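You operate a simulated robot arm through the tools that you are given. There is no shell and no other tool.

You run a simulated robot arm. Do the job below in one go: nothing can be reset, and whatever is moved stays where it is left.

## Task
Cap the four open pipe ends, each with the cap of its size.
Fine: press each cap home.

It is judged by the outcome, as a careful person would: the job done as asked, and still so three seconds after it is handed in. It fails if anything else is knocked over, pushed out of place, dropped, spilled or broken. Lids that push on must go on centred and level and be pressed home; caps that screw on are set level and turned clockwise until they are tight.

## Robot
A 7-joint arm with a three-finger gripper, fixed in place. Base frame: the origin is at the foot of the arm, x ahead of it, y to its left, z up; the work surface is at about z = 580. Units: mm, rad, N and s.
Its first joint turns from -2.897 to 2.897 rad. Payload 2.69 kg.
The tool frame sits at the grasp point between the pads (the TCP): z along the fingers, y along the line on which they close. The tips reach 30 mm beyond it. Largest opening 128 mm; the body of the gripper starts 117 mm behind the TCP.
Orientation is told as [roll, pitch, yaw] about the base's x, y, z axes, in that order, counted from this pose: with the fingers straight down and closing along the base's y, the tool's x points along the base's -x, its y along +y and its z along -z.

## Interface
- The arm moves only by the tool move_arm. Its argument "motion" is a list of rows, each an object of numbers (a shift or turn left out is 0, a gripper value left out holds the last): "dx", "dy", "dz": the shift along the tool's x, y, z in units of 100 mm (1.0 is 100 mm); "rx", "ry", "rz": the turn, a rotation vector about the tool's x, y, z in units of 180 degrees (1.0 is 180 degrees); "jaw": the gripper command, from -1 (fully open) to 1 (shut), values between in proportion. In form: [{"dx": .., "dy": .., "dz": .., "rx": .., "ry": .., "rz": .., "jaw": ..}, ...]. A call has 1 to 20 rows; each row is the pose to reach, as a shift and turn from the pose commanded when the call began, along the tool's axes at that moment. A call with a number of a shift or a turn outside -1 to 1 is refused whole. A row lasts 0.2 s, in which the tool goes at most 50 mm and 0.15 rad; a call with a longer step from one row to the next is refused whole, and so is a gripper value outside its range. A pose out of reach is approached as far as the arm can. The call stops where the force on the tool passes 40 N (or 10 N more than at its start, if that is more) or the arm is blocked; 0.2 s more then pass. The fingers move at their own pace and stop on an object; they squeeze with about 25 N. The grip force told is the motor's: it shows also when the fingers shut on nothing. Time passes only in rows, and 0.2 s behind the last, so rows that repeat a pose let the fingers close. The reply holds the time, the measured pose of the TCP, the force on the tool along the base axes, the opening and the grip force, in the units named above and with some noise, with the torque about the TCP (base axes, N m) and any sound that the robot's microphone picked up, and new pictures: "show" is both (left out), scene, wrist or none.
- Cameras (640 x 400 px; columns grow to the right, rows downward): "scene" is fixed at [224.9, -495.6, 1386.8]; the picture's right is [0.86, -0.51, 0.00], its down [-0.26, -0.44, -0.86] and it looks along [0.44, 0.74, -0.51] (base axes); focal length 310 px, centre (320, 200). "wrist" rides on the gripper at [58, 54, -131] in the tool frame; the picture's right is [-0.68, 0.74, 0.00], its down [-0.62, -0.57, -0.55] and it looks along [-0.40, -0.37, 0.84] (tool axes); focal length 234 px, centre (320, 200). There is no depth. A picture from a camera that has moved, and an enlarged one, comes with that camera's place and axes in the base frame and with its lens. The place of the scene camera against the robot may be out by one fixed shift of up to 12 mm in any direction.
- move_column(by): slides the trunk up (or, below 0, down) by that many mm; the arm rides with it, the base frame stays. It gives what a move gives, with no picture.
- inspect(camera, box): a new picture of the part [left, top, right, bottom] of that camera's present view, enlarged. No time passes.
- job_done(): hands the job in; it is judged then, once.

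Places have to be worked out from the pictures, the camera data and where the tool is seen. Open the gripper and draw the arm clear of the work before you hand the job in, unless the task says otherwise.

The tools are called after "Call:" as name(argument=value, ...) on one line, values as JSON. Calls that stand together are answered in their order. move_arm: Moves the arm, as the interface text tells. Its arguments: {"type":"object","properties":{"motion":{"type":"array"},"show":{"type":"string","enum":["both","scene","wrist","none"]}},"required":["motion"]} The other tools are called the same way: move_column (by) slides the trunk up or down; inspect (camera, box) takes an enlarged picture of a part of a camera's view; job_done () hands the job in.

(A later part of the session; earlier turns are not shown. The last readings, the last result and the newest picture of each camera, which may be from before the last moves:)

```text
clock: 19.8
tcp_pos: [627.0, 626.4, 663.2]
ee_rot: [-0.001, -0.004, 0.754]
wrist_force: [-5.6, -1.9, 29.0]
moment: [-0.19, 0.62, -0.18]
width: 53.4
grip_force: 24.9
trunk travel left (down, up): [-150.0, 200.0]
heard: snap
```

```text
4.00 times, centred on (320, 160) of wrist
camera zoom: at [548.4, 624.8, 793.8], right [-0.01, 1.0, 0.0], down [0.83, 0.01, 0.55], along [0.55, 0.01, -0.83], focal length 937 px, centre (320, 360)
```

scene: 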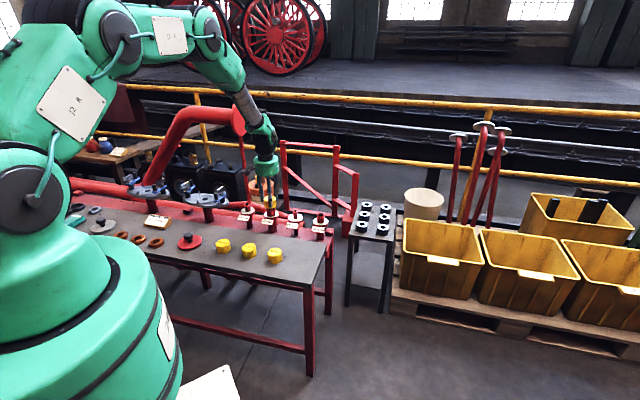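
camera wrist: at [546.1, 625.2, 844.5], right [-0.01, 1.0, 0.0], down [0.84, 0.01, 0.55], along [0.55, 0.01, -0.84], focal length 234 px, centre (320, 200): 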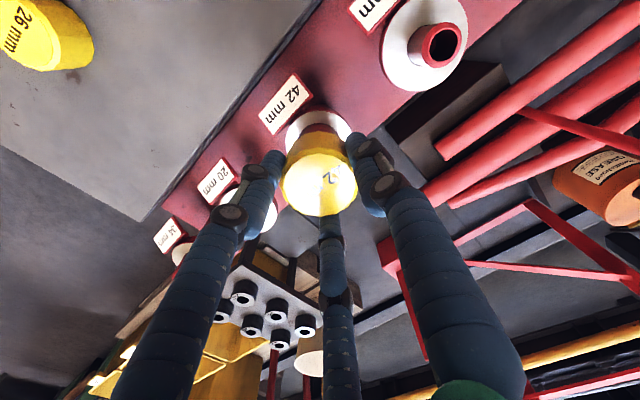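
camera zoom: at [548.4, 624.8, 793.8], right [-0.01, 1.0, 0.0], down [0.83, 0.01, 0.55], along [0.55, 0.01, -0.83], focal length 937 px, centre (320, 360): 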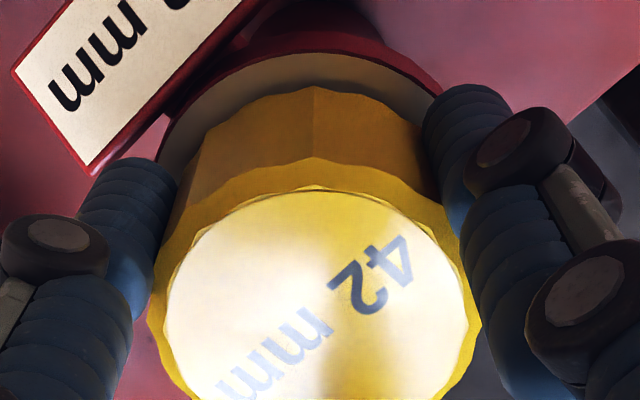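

I heard a snap with 29 N on the tool, so the 42 mm cap has seated. I'll open the jaw, rise clear and check it.

Call:
move_arm(motion=[{"jaw": -0.3}, {"jaw": -0.3}, {"jaw": -0.3}, {"dz": -0.2}, {"dz": -0.45}, {"dz": -0.6}, {"dz": -0.6}], show="both")

Call:
inspect(camera="scene", box=[254, 196, 286, 216])

Call:
inspect(camera="wrist", box=[240, 90, 400, 190])

```text
clock: 21.4
tcp_pos: [625.8, 626.4, 721.1]
ee_rot: [0.0, 0.001, 0.754]
wrist_force: [-0.4, 0.1, -0.6]
moment: [0.02, -0.03, -0.01]
width: 83.3
grip_force: 0.2
trunk travel left (down, up): [-150.0, 200.0]
camera wrist: at [548.0, 624.8, 852.2], right [-0.01, 1.0, 0.0], down [0.84, 0.01, 0.55], along [0.55, 0.01, -0.84], focal length 234 px, centre (320, 200)
```

scene: 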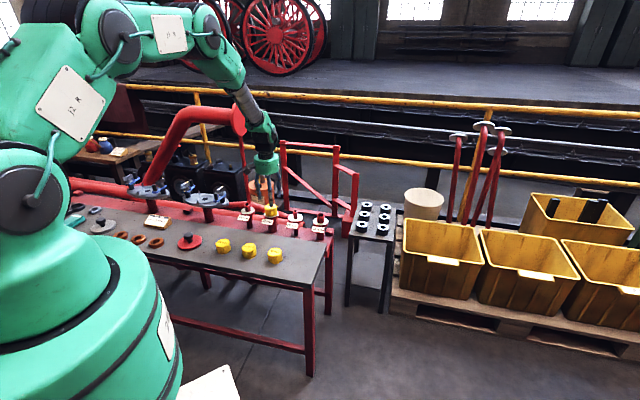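
wrist: 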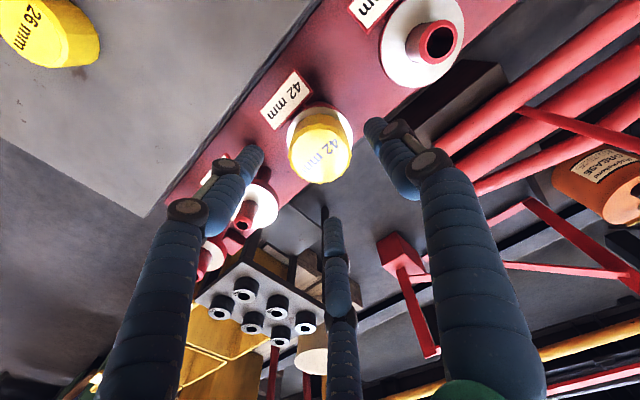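

```text
16.00 times, centred on (270, 206) of scene
camera zoom: at [224.9, -495.6, 1386.8], right [0.86, -0.51, 0.0], down [-0.26, -0.44, -0.86], along [0.44, 0.74, -0.51], focal length 4966 px, centre (1120, 104)
```

zoom: 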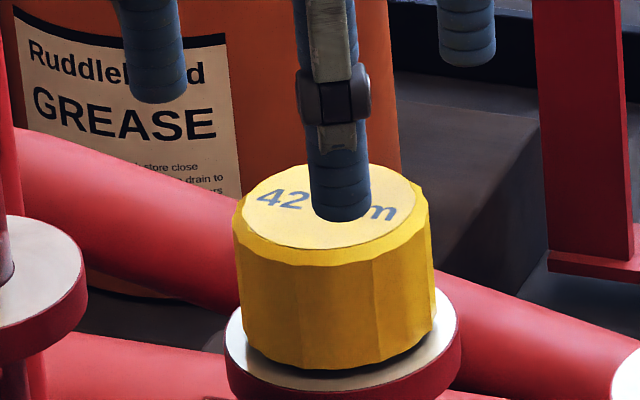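

```text
4.00 times, centred on (320, 140) of wrist
camera zoom: at [548.0, 624.8, 852.2], right [-0.01, 1.0, 0.0], down [0.84, 0.01, 0.55], along [0.55, 0.01, -0.84], focal length 937 px, centre (320, 440)
```

zoom: 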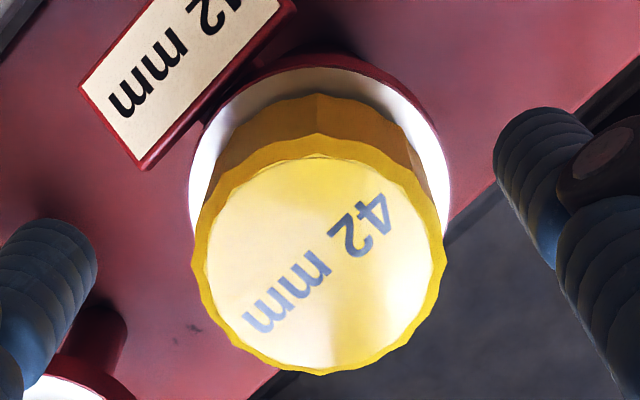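

The cap sits level with its top near z 661, consistent with the pipe end reaching the inside top. I'll confirm with a gentle press on the top centre with closed fingertips.

Call:
move_arm(motion=[{"jaw": 1}, {"jaw": 1}, {"jaw": 1}, {"dz": 0.1, "jaw": 1}, {"dz": 0.2}, {"dz": 0.25}, {"dz": 0.27}, {"dz": 0.28}, {"dz": 0.29}, {"dz": 0.3}, {"dz": 0.31}, {"dz": 0.32}, {"dz": 0.33}, {"dz": 0.34}, {"dz": 0.35}], show="none")

Call:
inspect(camera="scene", box=[254, 196, 286, 216])

```text
clock: 24.2
tcp_pos: [629.4, 628.4, 693.5]
ee_rot: [0.0, -0.005, 0.755]
wrist_force: [-1.6, -0.8, 12.4]
moment: [-0.02, 0.02, -0.03]
width: 6.0
grip_force: 24.7
trunk travel left (down, up): [-150.0, 200.0]
stopped in row 13: the force on the tool passed its limit at 42 N (the readings are from after the stop); the commanded pose is now the measured one
```

```text
16.00 times, centred on (270, 206) of scene
camera zoom: at [224.9, -495.6, 1386.8], right [0.86, -0.51, 0.0], down [-0.26, -0.44, -0.86], along [0.44, 0.74, -0.51], focal length 4966 px, centre (1120, 104)
```

zoom: 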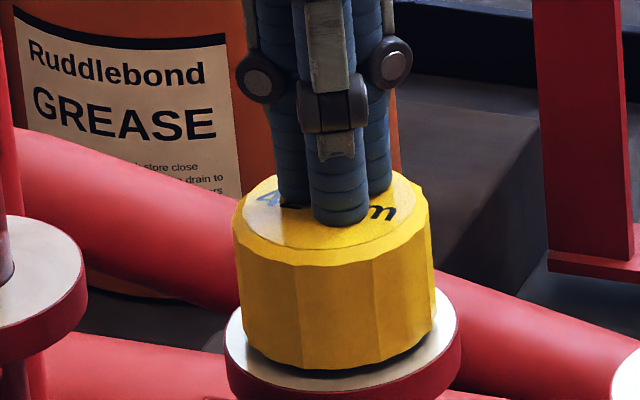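

It held at 42 N with no movement, so the 42 mm cap is home. Now I lift and travel to the 26 mm cap with the jaw reopened.

Call:
move_arm(motion=[{"dz": -0.1}, {"dz": -0.3}, {"dz": -0.55}, {"dz": -0.6, "dx": 0.2, "dy": -0.1, "jaw": -0.3}, {"dz": -0.6, "dx": 0.5, "dy": -0.25}, {"dz": -0.6, "dx": 0.8, "dy": -0.38}, {"dz": -0.6, "dx": 0.95, "dy": -0.46}], show="none")

Call:
move_arm(motion=[{"dx": 0.3, "dy": -0.14}, {"dx": 0.6, "dy": -0.3}, {"dx": 0.9, "dy": -0.45}, {"dx": 0.95, "dy": -0.47}], show="none")

Call:
move_arm(motion=[{"dx": 0.2, "dy": -0.1, "dz": 0.3}, {"dx": 0.427, "dy": -0.204, "dz": 0.6}, {"dx": 0.427, "dy": -0.204, "dz": 0.75}, {"dx": 0.427, "dy": -0.204, "dz": 0.75}], show="wrist")

Call:
inspect(camera="wrist", box=[240, 90, 400, 190])

```text
clock: 25.8
tcp_pos: [590.7, 527.4, 750.3]
ee_rot: [0.002, -0.004, 0.755]
wrist_force: [-0.1, -0.3, -0.6]
moment: [0.01, 0.0, 0.04]
width: 83.0
grip_force: 0.0
trunk travel left (down, up): [-150.0, 200.0]
```

```text
clock: 26.8
tcp_pos: [553.5, 428.1, 750.5]
ee_rot: [0.0, -0.003, 0.754]
wrist_force: [-0.4, 0.1, 0.5]
moment: [0.02, -0.02, -0.01]
width: 83.2
grip_force: 0.0
trunk travel left (down, up): [-150.0, 200.0]
```

```text
clock: 27.8
tcp_pos: [537.0, 386.3, 676.1]
ee_rot: [0.0, -0.001, 0.753]
wrist_force: [0.3, 0.1, -0.7]
moment: [-0.04, 0.03, -0.02]
width: 83.2
grip_force: 0.1
trunk travel left (down, up): [-150.0, 200.0]
camera wrist: at [457.0, 384.3, 805.6], right [-0.01, 1.0, 0.0], down [0.84, 0.01, 0.55], along [0.55, 0.01, -0.84], focal length 234 px, centre (320, 200)
```

wrist: 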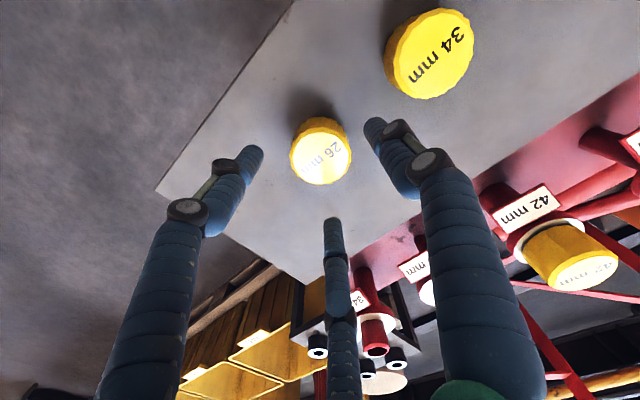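

```text
4.00 times, centred on (320, 140) of wrist
camera zoom: at [457.0, 384.3, 805.6], right [-0.01, 1.0, 0.0], down [0.84, 0.01, 0.55], along [0.55, 0.01, -0.84], focal length 937 px, centre (320, 440)
```

zoom: 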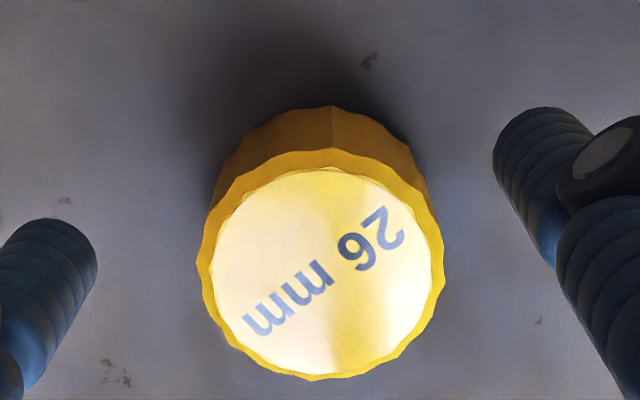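

The 26 mm cap is about (+2.0, +1.1) mm from the TCP. I'll shift, descend to the same grip height as before and close.

Call:
move_arm(motion=[{"dx": -0.022, "dy": -0.006, "dz": 0.15}, {"dx": -0.022, "dy": -0.006, "dz": 0.35}, {"dx": -0.022, "dy": -0.006, "dz": 0.53}, {"dx": -0.022, "dy": -0.006, "dz": 0.53}, {"dx": -0.022, "dy": -0.006, "dz": 0.53, "jaw": 0.1}, {"dx": -0.022, "dy": -0.006, "dz": 0.53, "jaw": 0.4}, {"dx": -0.022, "dy": -0.006, "dz": 0.53, "jaw": 0.4}, {"dx": -0.022, "dy": -0.006, "dz": 0.53, "jaw": 0.4}], show="wrist")

Call:
inspect(camera="wrist", box=[240, 120, 400, 220])

```text
clock: 29.6
tcp_pos: [539.2, 386.0, 622.4]
ee_rot: [-0.001, -0.002, 0.753]
wrist_force: [-0.2, 0.6, 0.2]
moment: [0.01, -0.01, 0.0]
width: 52.3
grip_force: 25.1
trunk travel left (down, up): [-150.0, 200.0]
camera wrist: at [459.8, 385.1, 752.4], right [-0.01, 1.0, 0.0], down [0.84, 0.01, 0.55], along [0.55, 0.01, -0.84], focal length 234 px, centre (320, 200)
```

wrist: 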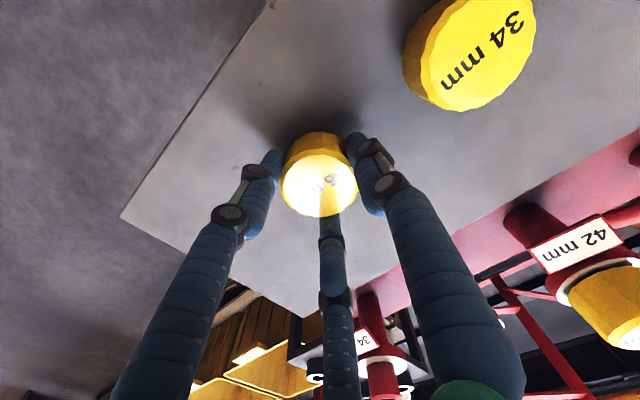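

```text
4.00 times, centred on (320, 170) of wrist
camera zoom: at [459.8, 385.1, 752.4], right [-0.01, 1.0, 0.0], down [0.84, 0.01, 0.55], along [0.55, 0.01, -0.84], focal length 937 px, centre (320, 320)
```

zoom: 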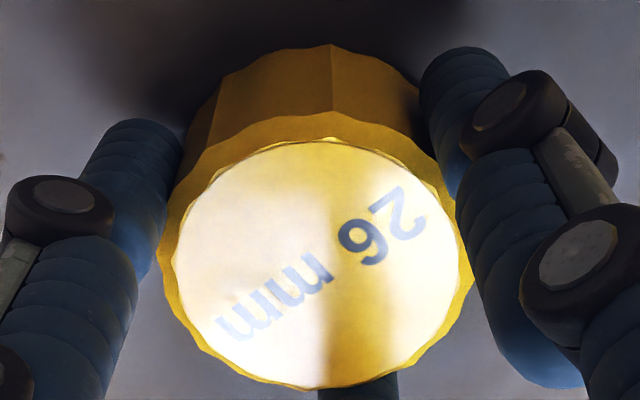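

The grip is the same as before (52.3 mm, centred). I lift and carry it towards a viewing position where the wrist camera is above pipe 26.

Call:
move_arm(motion=[{"dz": -0.1}, {"dz": -0.35}, {"dz": -0.65}, {"dz": -0.9}, {"dz": -1.0}], show="none")

Call:
move_arm(motion=[{"dx": -0.15, "dy": 0.1, "dz": -0.2}, {"dx": -0.35, "dy": 0.23, "dz": -0.4}, {"dx": -0.6, "dy": 0.39, "dz": -0.5}, {"dx": -0.8, "dy": 0.52, "dz": -0.5}, {"dx": -0.92, "dy": 0.59, "dz": -0.5}], show="none")

Call:
move_arm(motion=[{"dx": -0.25, "dy": 0.16}, {"dx": -0.5, "dy": 0.32}, {"dx": -0.75, "dy": 0.48}, {"dx": -0.92, "dy": 0.59}], show="none")

Call:
move_arm(motion=[{"dx": -0.25, "dy": 0.16}, {"dx": -0.5, "dy": 0.32}, {"dx": -0.75, "dy": 0.48}, {"dx": -0.92, "dy": 0.59}, {"dx": -0.92, "dy": 0.59}], show="wrist")

```text
clock: 30.8
tcp_pos: [537.7, 385.4, 722.4]
ee_rot: [0.0, -0.005, 0.753]
wrist_force: [-0.4, -0.6, -0.4]
moment: [0.03, 0.02, 0.01]
width: 52.3
grip_force: 24.5
trunk travel left (down, up): [-150.0, 200.0]
```

```text
clock: 32.0
tcp_pos: [565.9, 492.5, 771.4]
ee_rot: [0.0, -0.002, 0.754]
wrist_force: [-0.2, 0.0, -1.3]
moment: [0.0, 0.0, 0.0]
width: 52.0
grip_force: 24.4
trunk travel left (down, up): [-150.0, 200.0]
```

```text
clock: 33.0
tcp_pos: [591.5, 598.5, 774.0]
ee_rot: [0.0, -0.002, 0.754]
wrist_force: [-0.3, -0.4, 0.0]
moment: [0.02, -0.02, 0.02]
width: 51.8
grip_force: 25.3
trunk travel left (down, up): [-150.0, 200.0]
```

```text
clock: 34.2
tcp_pos: [619.2, 704.5, 773.2]
ee_rot: [0.0, -0.002, 0.755]
wrist_force: [0.2, 0.2, -0.5]
moment: [-0.02, -0.02, -0.02]
width: 52.0
grip_force: 24.6
trunk travel left (down, up): [-150.0, 200.0]
camera wrist: at [539.0, 703.0, 902.8], right [-0.01, 1.0, 0.0], down [0.84, 0.01, 0.55], along [0.55, 0.01, -0.84], focal length 234 px, centre (320, 200)
```

wrist: 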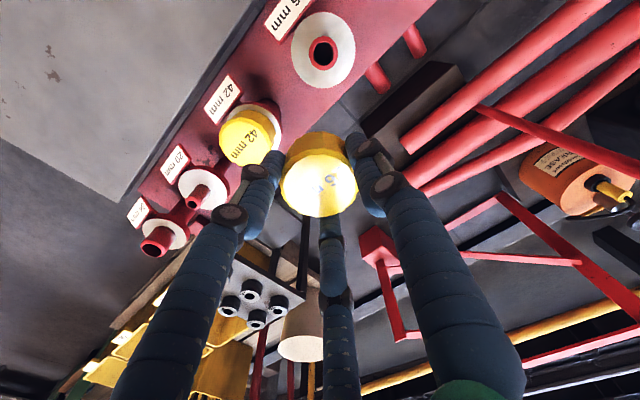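

Call:
inspect(camera="wrist", box=[260, 10, 388, 90])

Call:
inspect(camera="wrist", box=[120, 150, 248, 230])

```text
5.00 times, centred on (324, 50) of wrist
camera zoom: at [539.0, 703.0, 902.8], right [-0.01, 1.0, 0.0], down [0.84, 0.01, 0.55], along [0.55, 0.01, -0.84], focal length 1171 px, centre (300, 950)
```

zoom: 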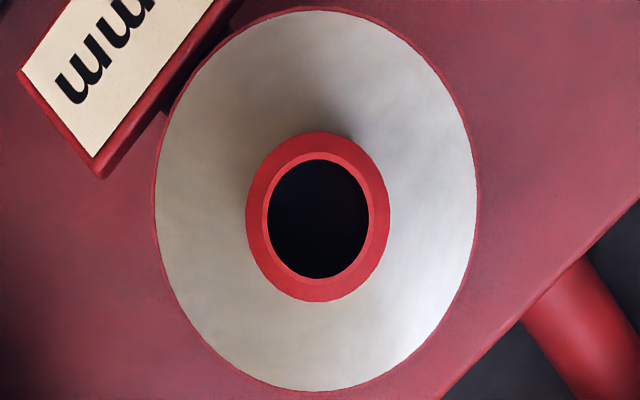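

```text
5.00 times, centred on (184, 190) of wrist
camera zoom: at [539.0, 703.0, 902.8], right [-0.01, 1.0, 0.0], down [0.84, 0.01, 0.55], along [0.55, 0.01, -0.84], focal length 1171 px, centre (1000, 250)
```

zoom: 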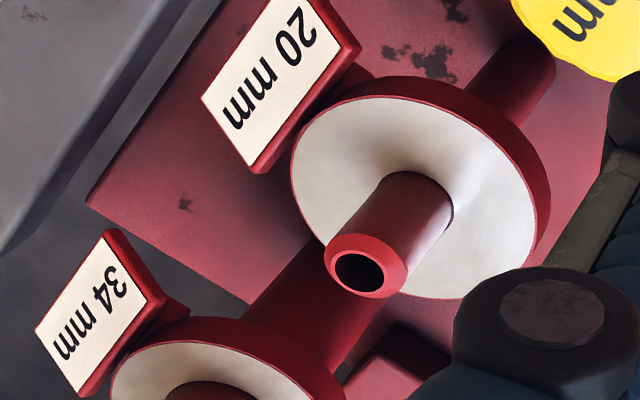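

Pipe 26 is at about (-73.3, +2.8) mm from the TCP. I'll move the cap over it and stop roughly 10 mm above the rim for the scene check.

Call:
move_arm(motion=[{"dx": 0.17, "dy": 0.17}, {"dx": 0.35, "dy": 0.35}, {"dx": 0.515, "dy": 0.522}, {"dx": 0.515, "dy": 0.522, "dz": 0.2}, {"dx": 0.515, "dy": 0.522, "dz": 0.4}, {"dx": 0.515, "dy": 0.522, "dz": 0.59}, {"dx": 0.515, "dy": 0.522, "dz": 0.59}], show="none")

Call:
inspect(camera="scene", box=[230, 192, 262, 212])

Call:
inspect(camera="wrist", box=[256, 90, 384, 170])

```text
clock: 35.8
tcp_pos: [545.3, 708.3, 713.2]
ee_rot: [-0.001, -0.002, 0.755]
wrist_force: [0.7, 0.8, -0.3]
moment: [0.03, 0.01, 0.04]
width: 51.9
grip_force: 25.1
trunk travel left (down, up): [-150.0, 200.0]
```

```text
16.00 times, centred on (246, 202) of scene
camera zoom: at [224.9, -495.6, 1386.8], right [0.86, -0.51, 0.0], down [-0.26, -0.44, -0.86], along [0.44, 0.74, -0.51], focal length 4966 px, centre (1504, 168)
```

zoom: 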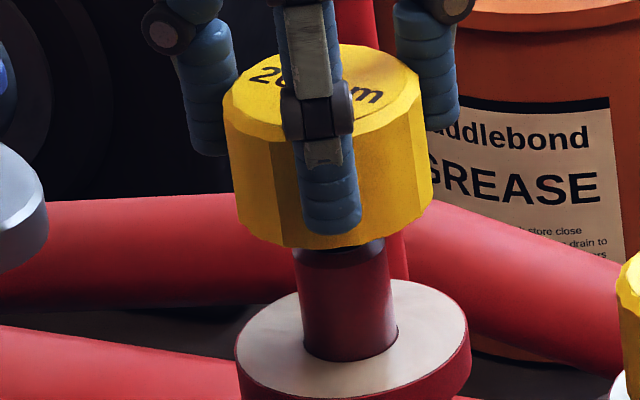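

```text
5.00 times, centred on (320, 130) of wrist
camera zoom: at [466.3, 706.1, 843.8], right [-0.01, 1.0, 0.0], down [0.84, 0.01, 0.55], along [0.55, 0.01, -0.84], focal length 1171 px, centre (320, 550)
```

zoom: 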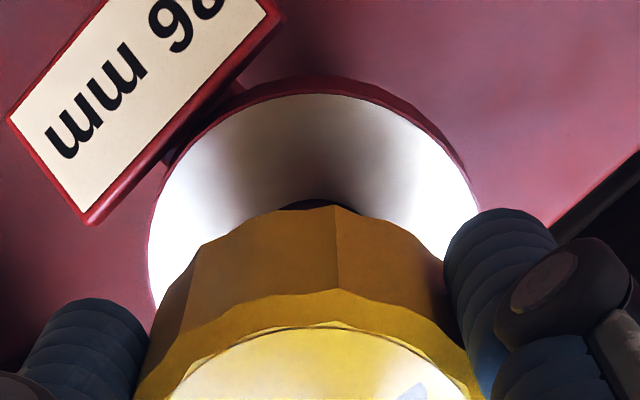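

Scene and wrist views both show the cap aligned with pipe 26 to within about 0.5 mm, so I lower slowly.

Call:
move_arm(motion=[{"dz": 0.03}, {"dz": 0.06}, {"dz": 0.09}, {"dz": 0.11}, {"dz": 0.13}, {"dz": 0.15}, {"dz": 0.17}, {"dz": 0.19}, {"dz": 0.21}, {"dz": 0.23}], show="none")

Call:
inspect(camera="scene", box=[230, 192, 262, 212])

```text
clock: 38.0
tcp_pos: [545.7, 707.3, 690.1]
ee_rot: [-0.001, -0.001, 0.754]
wrist_force: [0.4, -0.5, -0.3]
moment: [-0.03, -0.03, -0.02]
width: 52.3
grip_force: 25.0
trunk travel left (down, up): [-150.0, 200.0]
```

```text
16.00 times, centred on (246, 202) of scene
camera zoom: at [224.9, -495.6, 1386.8], right [0.86, -0.51, 0.0], down [-0.26, -0.44, -0.86], along [0.44, 0.74, -0.51], focal length 4966 px, centre (1504, 168)
```

zoom: 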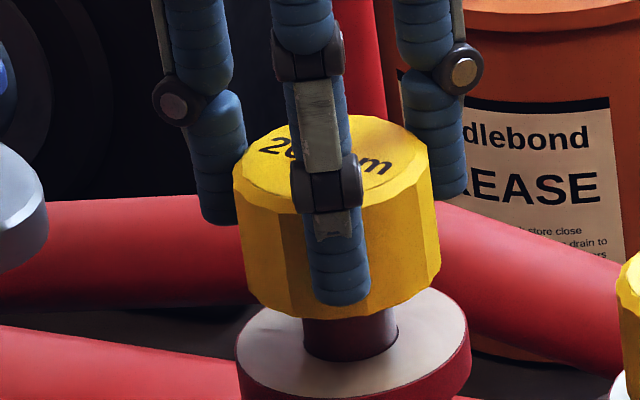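

It's over the rim with no force. I'll keep lowering until it snaps.

Call:
move_arm(motion=[{"dz": 0.03}, {"dz": 0.06}, {"dz": 0.09}, {"dz": 0.12}, {"dz": 0.15}, {"dz": 0.17}, {"dz": 0.19}, {"dz": 0.21}, {"dz": 0.23}, {"dz": 0.25}, {"dz": 0.27}, {"dz": 0.285}], show="none")

Call:
inspect(camera="scene", box=[230, 192, 262, 212])

```text
clock: 40.6
tcp_pos: [543.9, 707.4, 664.2]
ee_rot: [0.0, -0.006, 0.754]
wrist_force: [-21.6, 4.2, 23.2]
moment: [0.42, 0.72, 0.23]
width: 52.3
grip_force: 25.0
trunk travel left (down, up): [-150.0, 200.0]
heard: snap
```

```text
16.00 times, centred on (246, 202) of scene
camera zoom: at [224.9, -495.6, 1386.8], right [0.86, -0.51, 0.0], down [-0.26, -0.44, -0.86], along [0.44, 0.74, -0.51], focal length 4966 px, centre (1504, 168)
```

zoom: 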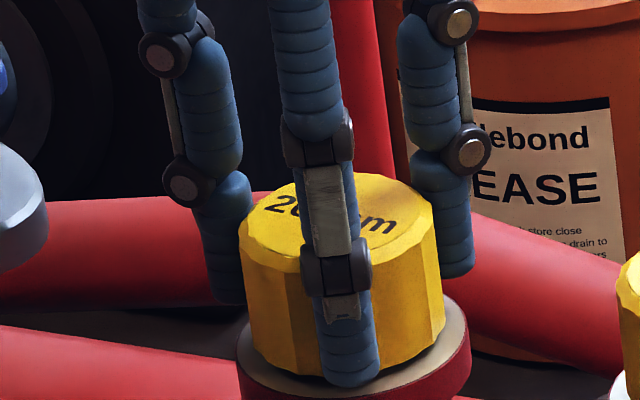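

Snap heard again. I'll release, rise and inspect.

Call:
move_arm(motion=[{"jaw": -0.3}, {"jaw": -0.3}, {"jaw": -0.3}, {"dz": -0.2}, {"dz": -0.45}, {"dz": -0.6}, {"dz": -0.6}], show="none")

Call:
inspect(camera="scene", box=[230, 192, 262, 212])

Call:
inspect(camera="wrist", box=[240, 90, 400, 190])

```text
clock: 42.2
tcp_pos: [545.6, 707.2, 722.4]
ee_rot: [0.001, -0.002, 0.755]
wrist_force: [0.0, -0.4, 0.2]
moment: [0.04, 0.02, -0.01]
width: 83.0
grip_force: 0.1
trunk travel left (down, up): [-150.0, 200.0]
```

```text
16.00 times, centred on (246, 202) of scene
camera zoom: at [224.9, -495.6, 1386.8], right [0.86, -0.51, 0.0], down [-0.26, -0.44, -0.86], along [0.44, 0.74, -0.51], focal length 4966 px, centre (1504, 168)
```

zoom: 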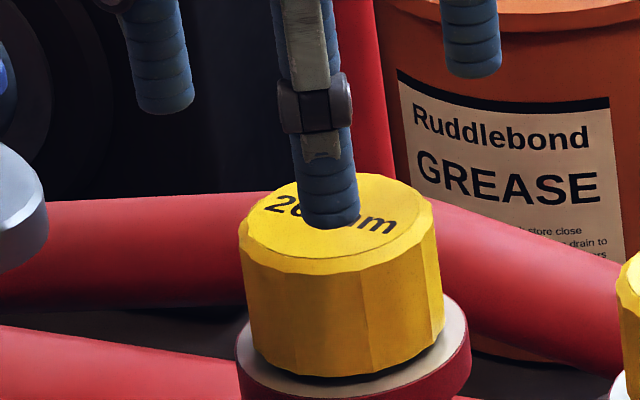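

```text
4.00 times, centred on (320, 140) of wrist
camera zoom: at [466.3, 705.7, 852.4], right [-0.01, 1.0, 0.0], down [0.84, 0.01, 0.55], along [0.55, 0.01, -0.84], focal length 937 px, centre (320, 440)
```

zoom: 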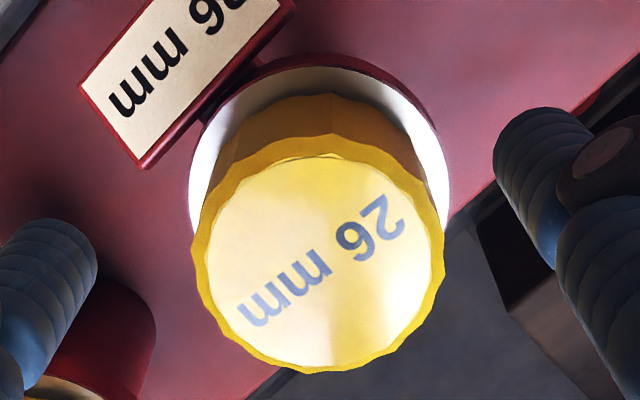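

It's level, and its height and position match the 42 mm cap in the same view, so it's home. Next, the 34 mm cap at about (461, 466).

Call:
move_arm(motion=[{"dz": -0.2}, {"dz": -0.4}, {"dz": -0.4, "dx": 0.2, "dy": -0.1}, {"dz": -0.4, "dx": 0.5, "dy": -0.25}, {"dz": -0.4, "dx": 0.757, "dy": -0.394}], show="none")

Call:
move_arm(motion=[{"dx": 0.3, "dy": -0.14}, {"dx": 0.6, "dy": -0.3}, {"dx": 0.757, "dy": -0.394}], show="none")

Call:
move_arm(motion=[{"dx": 0.2, "dy": -0.1, "dz": 0.1}, {"dx": 0.5, "dy": -0.25, "dz": 0.3}, {"dx": 0.755, "dy": -0.394, "dz": 0.6}, {"dx": 0.755, "dy": -0.394, "dz": 0.87}, {"dx": 0.755, "dy": -0.394, "dz": 0.87}], show="wrist")

Call:
inspect(camera="wrist", box=[240, 90, 400, 190])

```text
clock: 43.4
tcp_pos: [518.2, 626.1, 762.5]
ee_rot: [-0.002, -0.005, 0.754]
wrist_force: [0.0, 0.1, 0.3]
moment: [0.0, 0.04, 0.0]
width: 83.3
grip_force: 0.0
trunk travel left (down, up): [-150.0, 200.0]
```

```text
clock: 44.2
tcp_pos: [488.7, 545.1, 762.3]
ee_rot: [0.0, -0.003, 0.754]
wrist_force: [-0.2, 0.0, 0.1]
moment: [0.02, -0.01, -0.01]
width: 83.0
grip_force: 0.0
trunk travel left (down, up): [-150.0, 200.0]
```

```text
clock: 45.4
tcp_pos: [459.7, 466.0, 675.3]
ee_rot: [0.0, -0.003, 0.752]
wrist_force: [0.4, 0.0, -0.8]
moment: [-0.02, 0.03, 0.0]
width: 83.1
grip_force: 0.0
trunk travel left (down, up): [-150.0, 200.0]
camera wrist: at [381.5, 463.9, 804.8], right [-0.01, 1.0, 0.0], down [0.84, 0.01, 0.55], along [0.55, 0.01, -0.84], focal length 234 px, centre (320, 200)
```

wrist: 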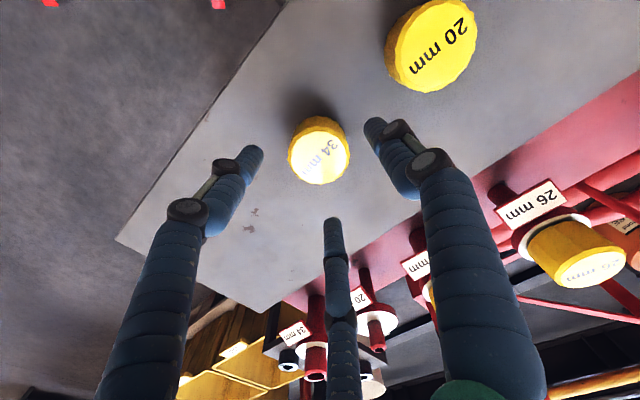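

```text
4.00 times, centred on (320, 140) of wrist
camera zoom: at [381.5, 463.9, 804.8], right [-0.01, 1.0, 0.0], down [0.84, 0.01, 0.55], along [0.55, 0.01, -0.84], focal length 937 px, centre (320, 440)
```

zoom: 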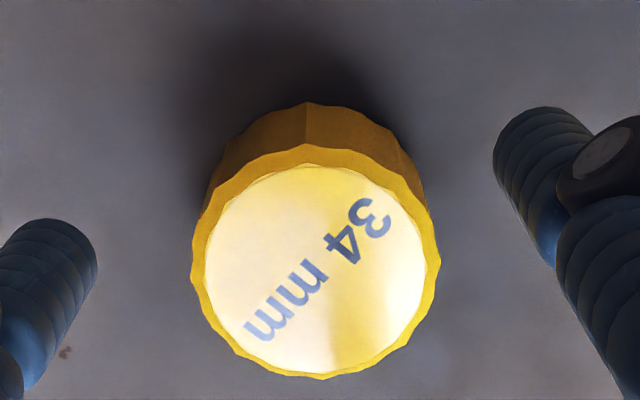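

Nearly centred: shift about (+1.2, -0.1) mm, then descend and grip.

Call:
move_arm(motion=[{"dx": -0.008, "dy": -0.009, "dz": 0.15}, {"dx": -0.008, "dy": -0.009, "dz": 0.35}, {"dx": -0.008, "dy": -0.009, "dz": 0.525}, {"dx": -0.008, "dy": -0.009, "dz": 0.525}, {"dx": -0.008, "dy": -0.009, "dz": 0.525, "jaw": 0.1}, {"dx": -0.008, "dy": -0.009, "dz": 0.525, "jaw": 0.4}, {"dx": -0.008, "dy": -0.009, "dz": 0.525, "jaw": 0.4}, {"dx": -0.008, "dy": -0.009, "dz": 0.525, "jaw": 0.4}], show="wrist")

Call:
inspect(camera="wrist", box=[240, 120, 400, 220])

```text
clock: 47.2
tcp_pos: [461.5, 464.8, 622.3]
ee_rot: [0.0, -0.002, 0.753]
wrist_force: [-0.4, 0.6, 0.1]
moment: [0.0, 0.01, -0.04]
width: 52.0
grip_force: 25.3
trunk travel left (down, up): [-150.0, 200.0]
camera wrist: at [382.4, 463.7, 752.5], right [-0.01, 1.0, 0.0], down [0.84, 0.01, 0.55], along [0.55, 0.01, -0.84], focal length 234 px, centre (320, 200)
```

wrist: 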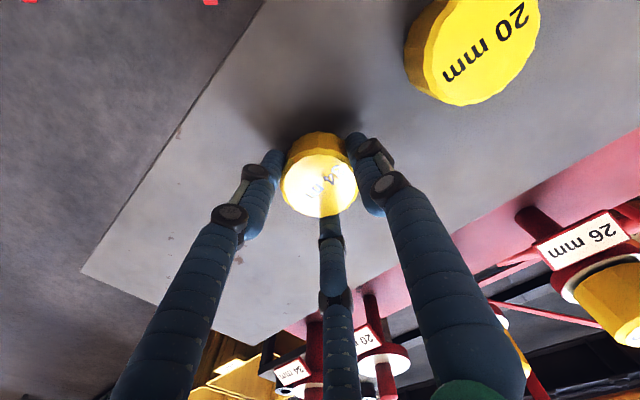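

```text
4.00 times, centred on (320, 170) of wrist
camera zoom: at [382.4, 463.7, 752.5], right [-0.01, 1.0, 0.0], down [0.84, 0.01, 0.55], along [0.55, 0.01, -0.84], focal length 937 px, centre (320, 320)
```

zoom: 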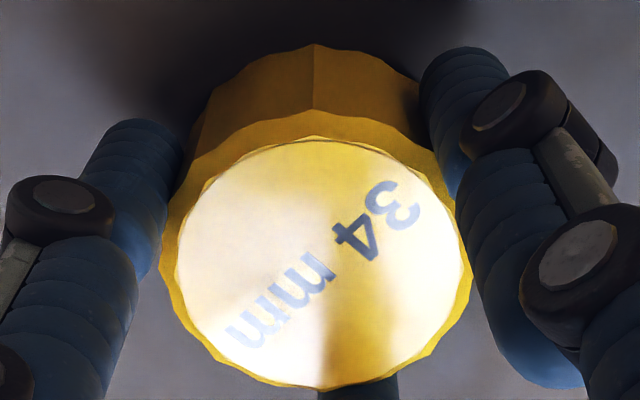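

The 34 mm cap is gripped and centred. I lift and carry it to a high hover over the expected place of pipe 34, around (789, 463).

Call:
move_arm(motion=[{"dz": -0.1}, {"dz": -0.35}, {"dz": -0.65}, {"dz": -0.9}, {"dz": -1.0}], show="none")

Call:
move_arm(motion=[{"dx": -0.15, "dy": -0.14, "dz": -0.2}, {"dx": -0.35, "dy": -0.33, "dz": -0.4}, {"dx": -0.6, "dy": -0.57, "dz": -0.6}, {"dx": -0.79, "dy": -0.752, "dz": -0.6}], show="none")

Call:
move_arm(motion=[{"dx": -0.25, "dy": -0.24}, {"dx": -0.55, "dy": -0.52}, {"dx": -0.79, "dy": -0.752}], show="none")

Call:
move_arm(motion=[{"dx": -0.25, "dy": -0.24}, {"dx": -0.5, "dy": -0.48}, {"dx": -0.7, "dy": -0.66}, {"dx": -0.79, "dy": -0.751}, {"dx": -0.79, "dy": -0.751}], show="both")

```text
clock: 48.4
tcp_pos: [460.5, 465.0, 722.6]
ee_rot: [0.0, -0.003, 0.756]
wrist_force: [0.2, -0.1, 0.4]
moment: [0.04, -0.01, 0.01]
width: 51.9
grip_force: 24.7
trunk travel left (down, up): [-150.0, 200.0]
```

```text
clock: 49.4
tcp_pos: [571.0, 463.6, 782.1]
ee_rot: [-0.001, -0.001, 0.755]
wrist_force: [-0.3, 0.0, 0.0]
moment: [0.02, -0.07, 0.0]
width: 51.8
grip_force: 25.4
trunk travel left (down, up): [-150.0, 200.0]
```

```text
clock: 50.2
tcp_pos: [679.1, 461.4, 783.1]
ee_rot: [-0.001, -0.001, 0.754]
wrist_force: [0.5, 0.2, -1.2]
moment: [0.04, -0.05, 0.01]
width: 51.6
grip_force: 25.1
trunk travel left (down, up): [-150.0, 200.0]
```

```text
clock: 51.4
tcp_pos: [789.3, 463.2, 784.2]
ee_rot: [-0.001, -0.002, 0.755]
wrist_force: [0.0, 0.2, -0.1]
moment: [0.01, 0.01, -0.01]
width: 52.0
grip_force: 25.1
trunk travel left (down, up): [-150.0, 200.0]
camera wrist: at [710.1, 461.6, 913.9], right [-0.01, 1.0, 0.0], down [0.84, 0.01, 0.55], along [0.55, 0.01, -0.84], focal length 234 px, centre (320, 200)
```

scene: 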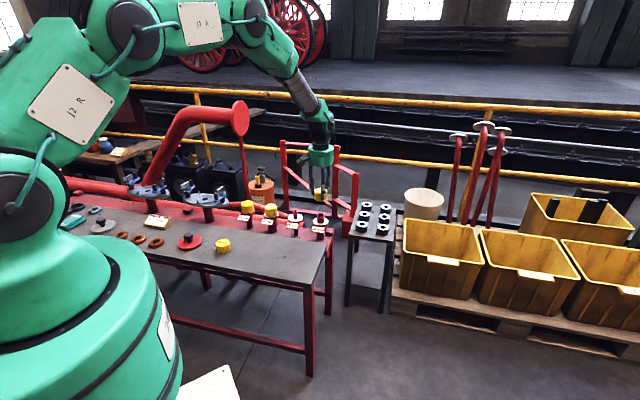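
wrist: 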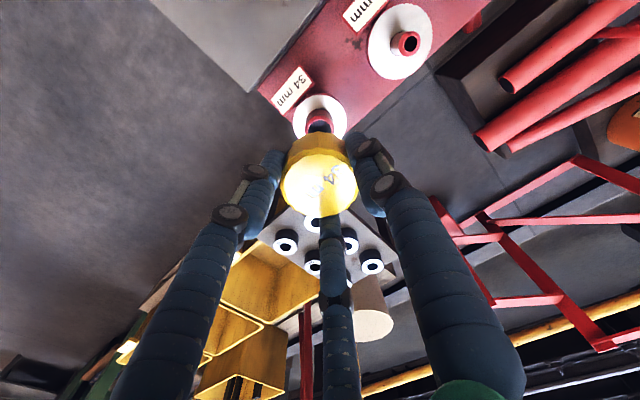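

Call:
inspect(camera="wrist", box=[256, 70, 384, 150])

Call:
inspect(camera="wrist", box=[340, 0, 468, 80])

Call:
inspect(camera="scene", box=[296, 180, 344, 240])

```text
5.00 times, centred on (320, 110) of wrist
camera zoom: at [710.1, 461.6, 913.9], right [-0.01, 1.0, 0.0], down [0.84, 0.01, 0.55], along [0.55, 0.01, -0.84], focal length 1171 px, centre (320, 650)
```

zoom: 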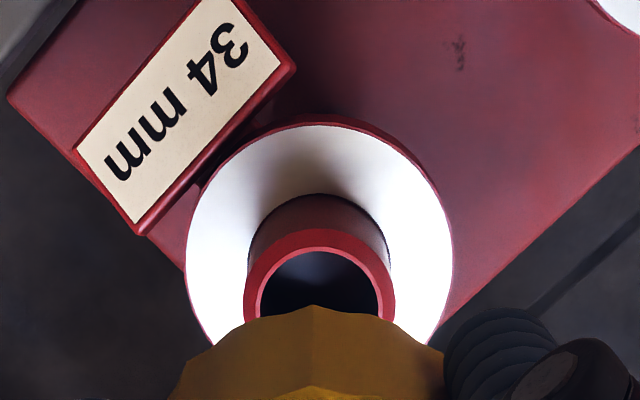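

```text
5.00 times, centred on (404, 40) of wrist
camera zoom: at [710.1, 461.6, 913.9], right [-0.01, 1.0, 0.0], down [0.84, 0.01, 0.55], along [0.55, 0.01, -0.84], focal length 1171 px, centre (-100, 1000)
```

zoom: 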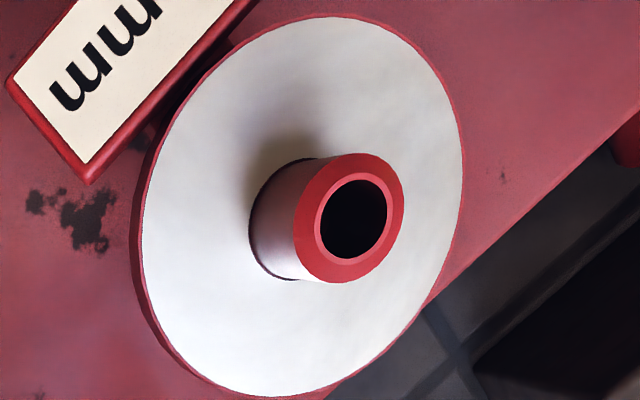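

```text
6.67 times, centred on (320, 210) of scene
camera zoom: at [224.9, -495.6, 1386.8], right [0.86, -0.51, 0.0], down [-0.26, -0.44, -0.86], along [0.44, 0.74, -0.51], focal length 2069 px, centre (320, 133)
```

zoom: 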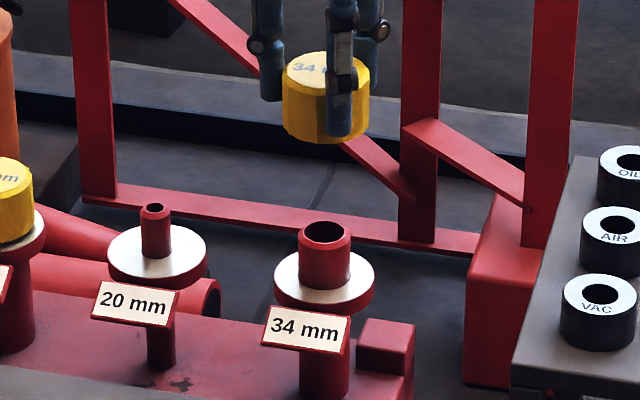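

Pipe 34 is almost exactly under the cap, needing only about (-0.3, +0.65) mm. I'll correct that and lower to about 10 mm above the rim.

Call:
move_arm(motion=[{"dx": -0.002, "dy": 0.007, "dz": 0.2}, {"dx": -0.002, "dy": 0.007, "dz": 0.45}, {"dx": -0.002, "dy": 0.007, "dz": 0.6}, {"dx": -0.002, "dy": 0.007, "dz": 0.7}, {"dx": -0.002, "dy": 0.007, "dz": 0.7}], show="none")

Call:
inspect(camera="scene", box=[304, 202, 336, 222])

Call:
inspect(camera="wrist", box=[256, 90, 384, 170])

```text
clock: 52.6
tcp_pos: [788.3, 463.9, 714.1]
ee_rot: [-0.001, -0.002, 0.754]
wrist_force: [0.3, -0.2, -0.1]
moment: [0.04, 0.01, 0.04]
width: 51.8
grip_force: 25.0
trunk travel left (down, up): [-150.0, 200.0]
```

```text
16.00 times, centred on (320, 212) of scene
camera zoom: at [224.9, -495.6, 1386.8], right [0.86, -0.51, 0.0], down [-0.26, -0.44, -0.86], along [0.44, 0.74, -0.51], focal length 4966 px, centre (320, 8)
```

zoom: 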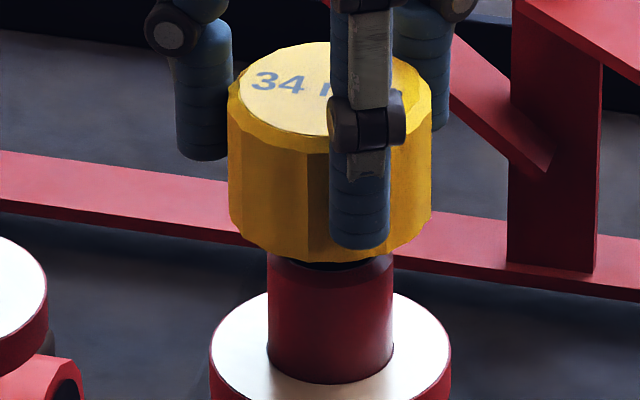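

```text
5.00 times, centred on (320, 130) of wrist
camera zoom: at [709.3, 462.4, 843.7], right [-0.01, 1.0, 0.0], down [0.84, 0.01, 0.55], along [0.55, 0.01, -0.84], focal length 1171 px, centre (320, 550)
```

zoom: 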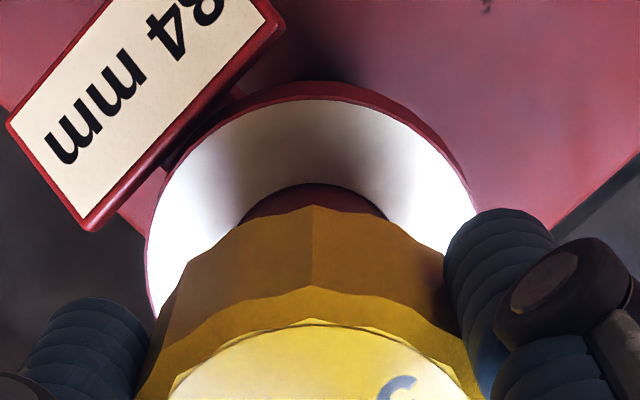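

Scene view shows the cap and pipe axes coinciding (330 vs 330 px), and the wrist view matches the earlier aligned pattern. I lower it on.

Call:
move_arm(motion=[{"dz": 0.03}, {"dz": 0.06}, {"dz": 0.09}, {"dz": 0.11}, {"dz": 0.13}, {"dz": 0.15}, {"dz": 0.17}, {"dz": 0.19}, {"dz": 0.21}, {"dz": 0.23}], show="none")

Call:
inspect(camera="scene", box=[304, 202, 336, 222])

```text
clock: 54.8
tcp_pos: [788.8, 463.9, 689.8]
ee_rot: [0.0, -0.001, 0.756]
wrist_force: [0.2, 0.2, 0.5]
moment: [0.04, -0.01, 0.04]
width: 52.1
grip_force: 24.7
trunk travel left (down, up): [-150.0, 200.0]
```

```text
16.00 times, centred on (320, 212) of scene
camera zoom: at [224.9, -495.6, 1386.8], right [0.86, -0.51, 0.0], down [-0.26, -0.44, -0.86], along [0.44, 0.74, -0.51], focal length 4966 px, centre (320, 8)
```

zoom: 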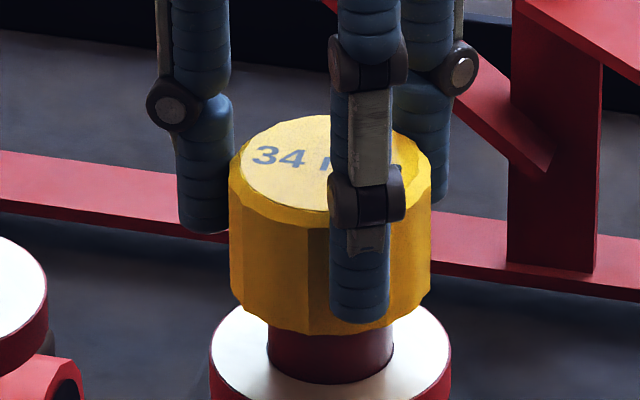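

It's over the rim without resistance. I continue down until the snap.

Call:
move_arm(motion=[{"dz": 0.03}, {"dz": 0.06}, {"dz": 0.09}, {"dz": 0.12}, {"dz": 0.15}, {"dz": 0.17}, {"dz": 0.19}, {"dz": 0.21}, {"dz": 0.23}, {"dz": 0.25}, {"dz": 0.27}, {"dz": 0.285}], show="none")

Call:
inspect(camera="scene", box=[304, 202, 336, 222])

```text
clock: 57.4
tcp_pos: [789.6, 464.1, 664.2]
ee_rot: [0.0, -0.006, 0.754]
wrist_force: [5.3, -14.9, 28.2]
moment: [-0.75, 0.27, 0.13]
width: 52.7
grip_force: 24.9
trunk travel left (down, up): [-150.0, 200.0]
heard: snap
```

```text
16.00 times, centred on (320, 212) of scene
camera zoom: at [224.9, -495.6, 1386.8], right [0.86, -0.51, 0.0], down [-0.26, -0.44, -0.86], along [0.44, 0.74, -0.51], focal length 4966 px, centre (320, 8)
```

zoom: 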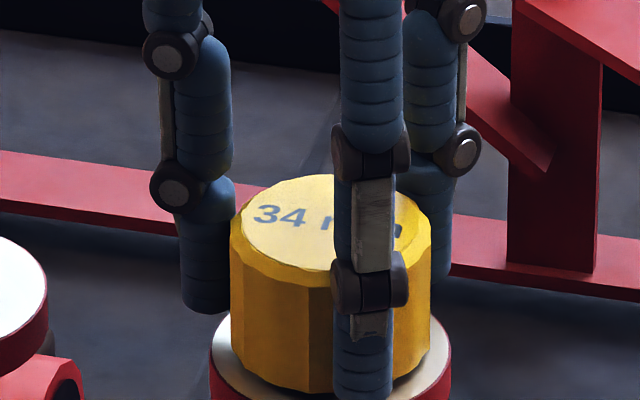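

Snap heard on the third cap. Release, rise and check.

Call:
move_arm(motion=[{"jaw": -0.3}, {"jaw": -0.3}, {"jaw": -0.3}, {"dz": -0.2}, {"dz": -0.45}, {"dz": -0.6}, {"dz": -0.6}], show="none")

Call:
inspect(camera="scene", box=[304, 202, 336, 222])

Call:
inspect(camera="wrist", box=[240, 90, 400, 190])

```text
clock: 59.0
tcp_pos: [789.4, 464.2, 721.4]
ee_rot: [0.0, -0.001, 0.754]
wrist_force: [-0.2, -0.3, 1.2]
moment: [-0.01, -0.05, 0.01]
width: 83.4
grip_force: 0.1
trunk travel left (down, up): [-150.0, 200.0]
```

```text
16.00 times, centred on (320, 212) of scene
camera zoom: at [224.9, -495.6, 1386.8], right [0.86, -0.51, 0.0], down [-0.26, -0.44, -0.86], along [0.44, 0.74, -0.51], focal length 4966 px, centre (320, 8)
```

zoom: 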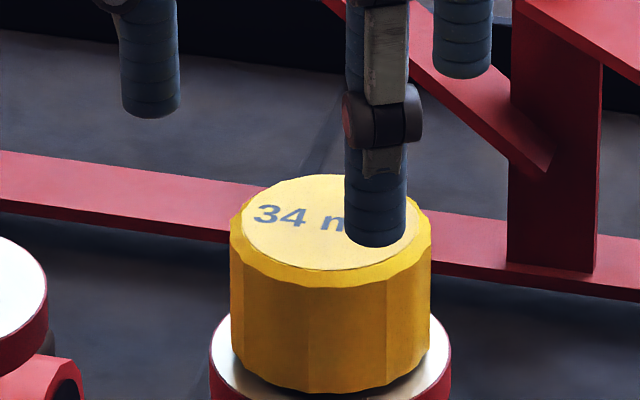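

```text
4.00 times, centred on (320, 140) of wrist
camera zoom: at [709.1, 461.7, 852.1], right [-0.01, 1.0, 0.0], down [0.84, 0.01, 0.55], along [0.55, 0.01, -0.84], focal length 937 px, centre (320, 440)
```

zoom: 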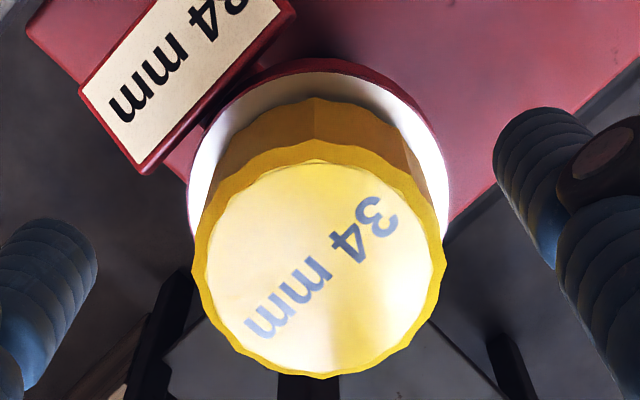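

Seated level like the others. Last one: the 20 mm cap at about (385, 545), so I travel there at safe height.

Call:
move_arm(motion=[{"dz": -0.2}, {"dz": -0.4}, {"dz": -0.4, "dx": 0.15, "dy": 0.2}, {"dz": -0.4, "dx": 0.35, "dy": 0.5}, {"dz": -0.4, "dx": 0.5975, "dy": 0.839}], show="none")

Call:
move_arm(motion=[{"dx": 0.2, "dy": 0.28}, {"dx": 0.4, "dy": 0.56}, {"dx": 0.5975, "dy": 0.839}], show="none")

Call:
move_arm(motion=[{"dx": 0.2, "dy": 0.28}, {"dx": 0.4, "dy": 0.56}, {"dx": 0.5975, "dy": 0.839}], show="none")

Call:
move_arm(motion=[{"dx": 0.2, "dy": 0.28}, {"dx": 0.4, "dy": 0.56, "dz": 0.1}, {"dx": 0.5975, "dy": 0.839, "dz": 0.4}, {"dx": 0.5975, "dy": 0.839, "dz": 0.7}, {"dx": 0.5975, "dy": 0.839, "dz": 0.87}, {"dx": 0.5975, "dy": 0.839, "dz": 0.87}], show="wrist")

Call:
inspect(camera="wrist", box=[240, 90, 400, 190])

```text
clock: 60.2
tcp_pos: [688.1, 483.7, 761.1]
ee_rot: [-0.001, -0.001, 0.754]
wrist_force: [-0.2, 0.0, -0.2]
moment: [-0.03, 0.05, 0.01]
width: 83.2
grip_force: 0.2
trunk travel left (down, up): [-150.0, 200.0]
```

```text
clock: 61.0
tcp_pos: [586.2, 504.8, 760.9]
ee_rot: [-0.002, -0.003, 0.751]
wrist_force: [1.1, -0.2, 0.2]
moment: [0.01, 0.05, -0.02]
width: 83.4
grip_force: 0.0
trunk travel left (down, up): [-150.0, 200.0]
```

```text
clock: 61.8
tcp_pos: [483.0, 525.5, 760.7]
ee_rot: [0.001, -0.003, 0.754]
wrist_force: [-0.4, -0.3, -0.3]
moment: [0.01, -0.05, -0.01]
width: 83.5
grip_force: 0.0
trunk travel left (down, up): [-150.0, 200.0]
```

```text
clock: 63.2
tcp_pos: [385.1, 544.8, 672.7]
ee_rot: [-0.002, -0.003, 0.755]
wrist_force: [0.2, 0.0, -0.5]
moment: [0.0, 0.02, -0.04]
width: 83.4
grip_force: 0.1
trunk travel left (down, up): [-150.0, 200.0]
camera wrist: at [305.3, 543.2, 804.3], right [-0.01, 1.0, 0.0], down [0.84, 0.01, 0.55], along [0.55, 0.01, -0.84], focal length 234 px, centre (320, 200)
```

wrist: 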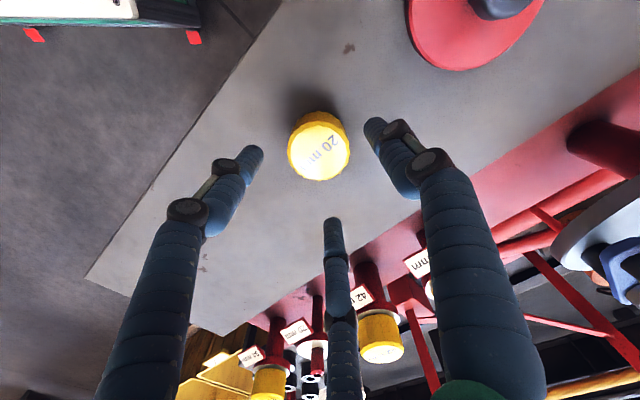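

```text
4.00 times, centred on (320, 140) of wrist
camera zoom: at [305.3, 543.2, 804.3], right [-0.01, 1.0, 0.0], down [0.84, 0.01, 0.55], along [0.55, 0.01, -0.84], focal length 937 px, centre (320, 440)
```

zoom: 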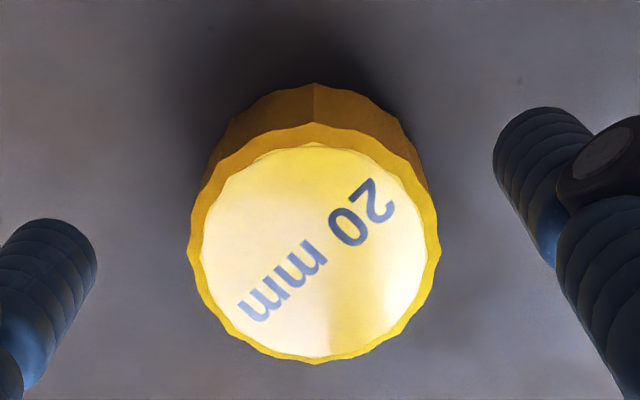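

The 20 mm cap is about (-3.4, -0.7) mm from the TCP. I shift over it and drop halfway to re-check before gripping.

Call:
move_arm(motion=[{"dx": 0.0295, "dy": 0.018}, {"dx": 0.0295, "dy": 0.018}], show="none")

Call:
inspect(camera="wrist", box=[240, 90, 400, 190])

```text
clock: 63.8
tcp_pos: [380.8, 544.0, 674.4]
ee_rot: [0.001, -0.002, 0.753]
wrist_force: [0.7, 0.0, -0.1]
moment: [0.01, -0.01, 0.0]
width: 83.1
grip_force: 0.1
trunk travel left (down, up): [-150.0, 200.0]
```

```text
4.00 times, centred on (320, 140) of wrist
camera zoom: at [301.9, 542.5, 804.7], right [-0.01, 1.0, 0.0], down [0.83, 0.01, 0.55], along [0.55, 0.01, -0.83], focal length 937 px, centre (320, 440)
```

zoom: 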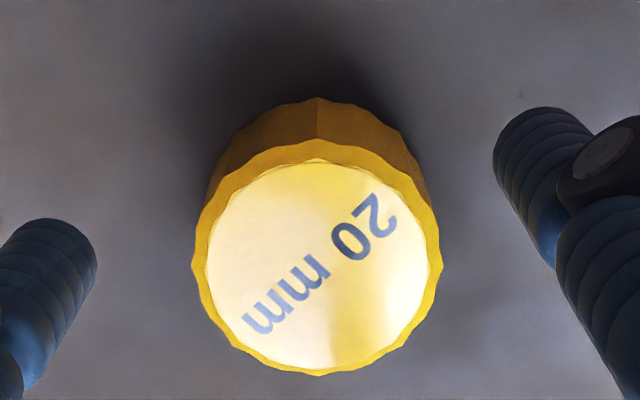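

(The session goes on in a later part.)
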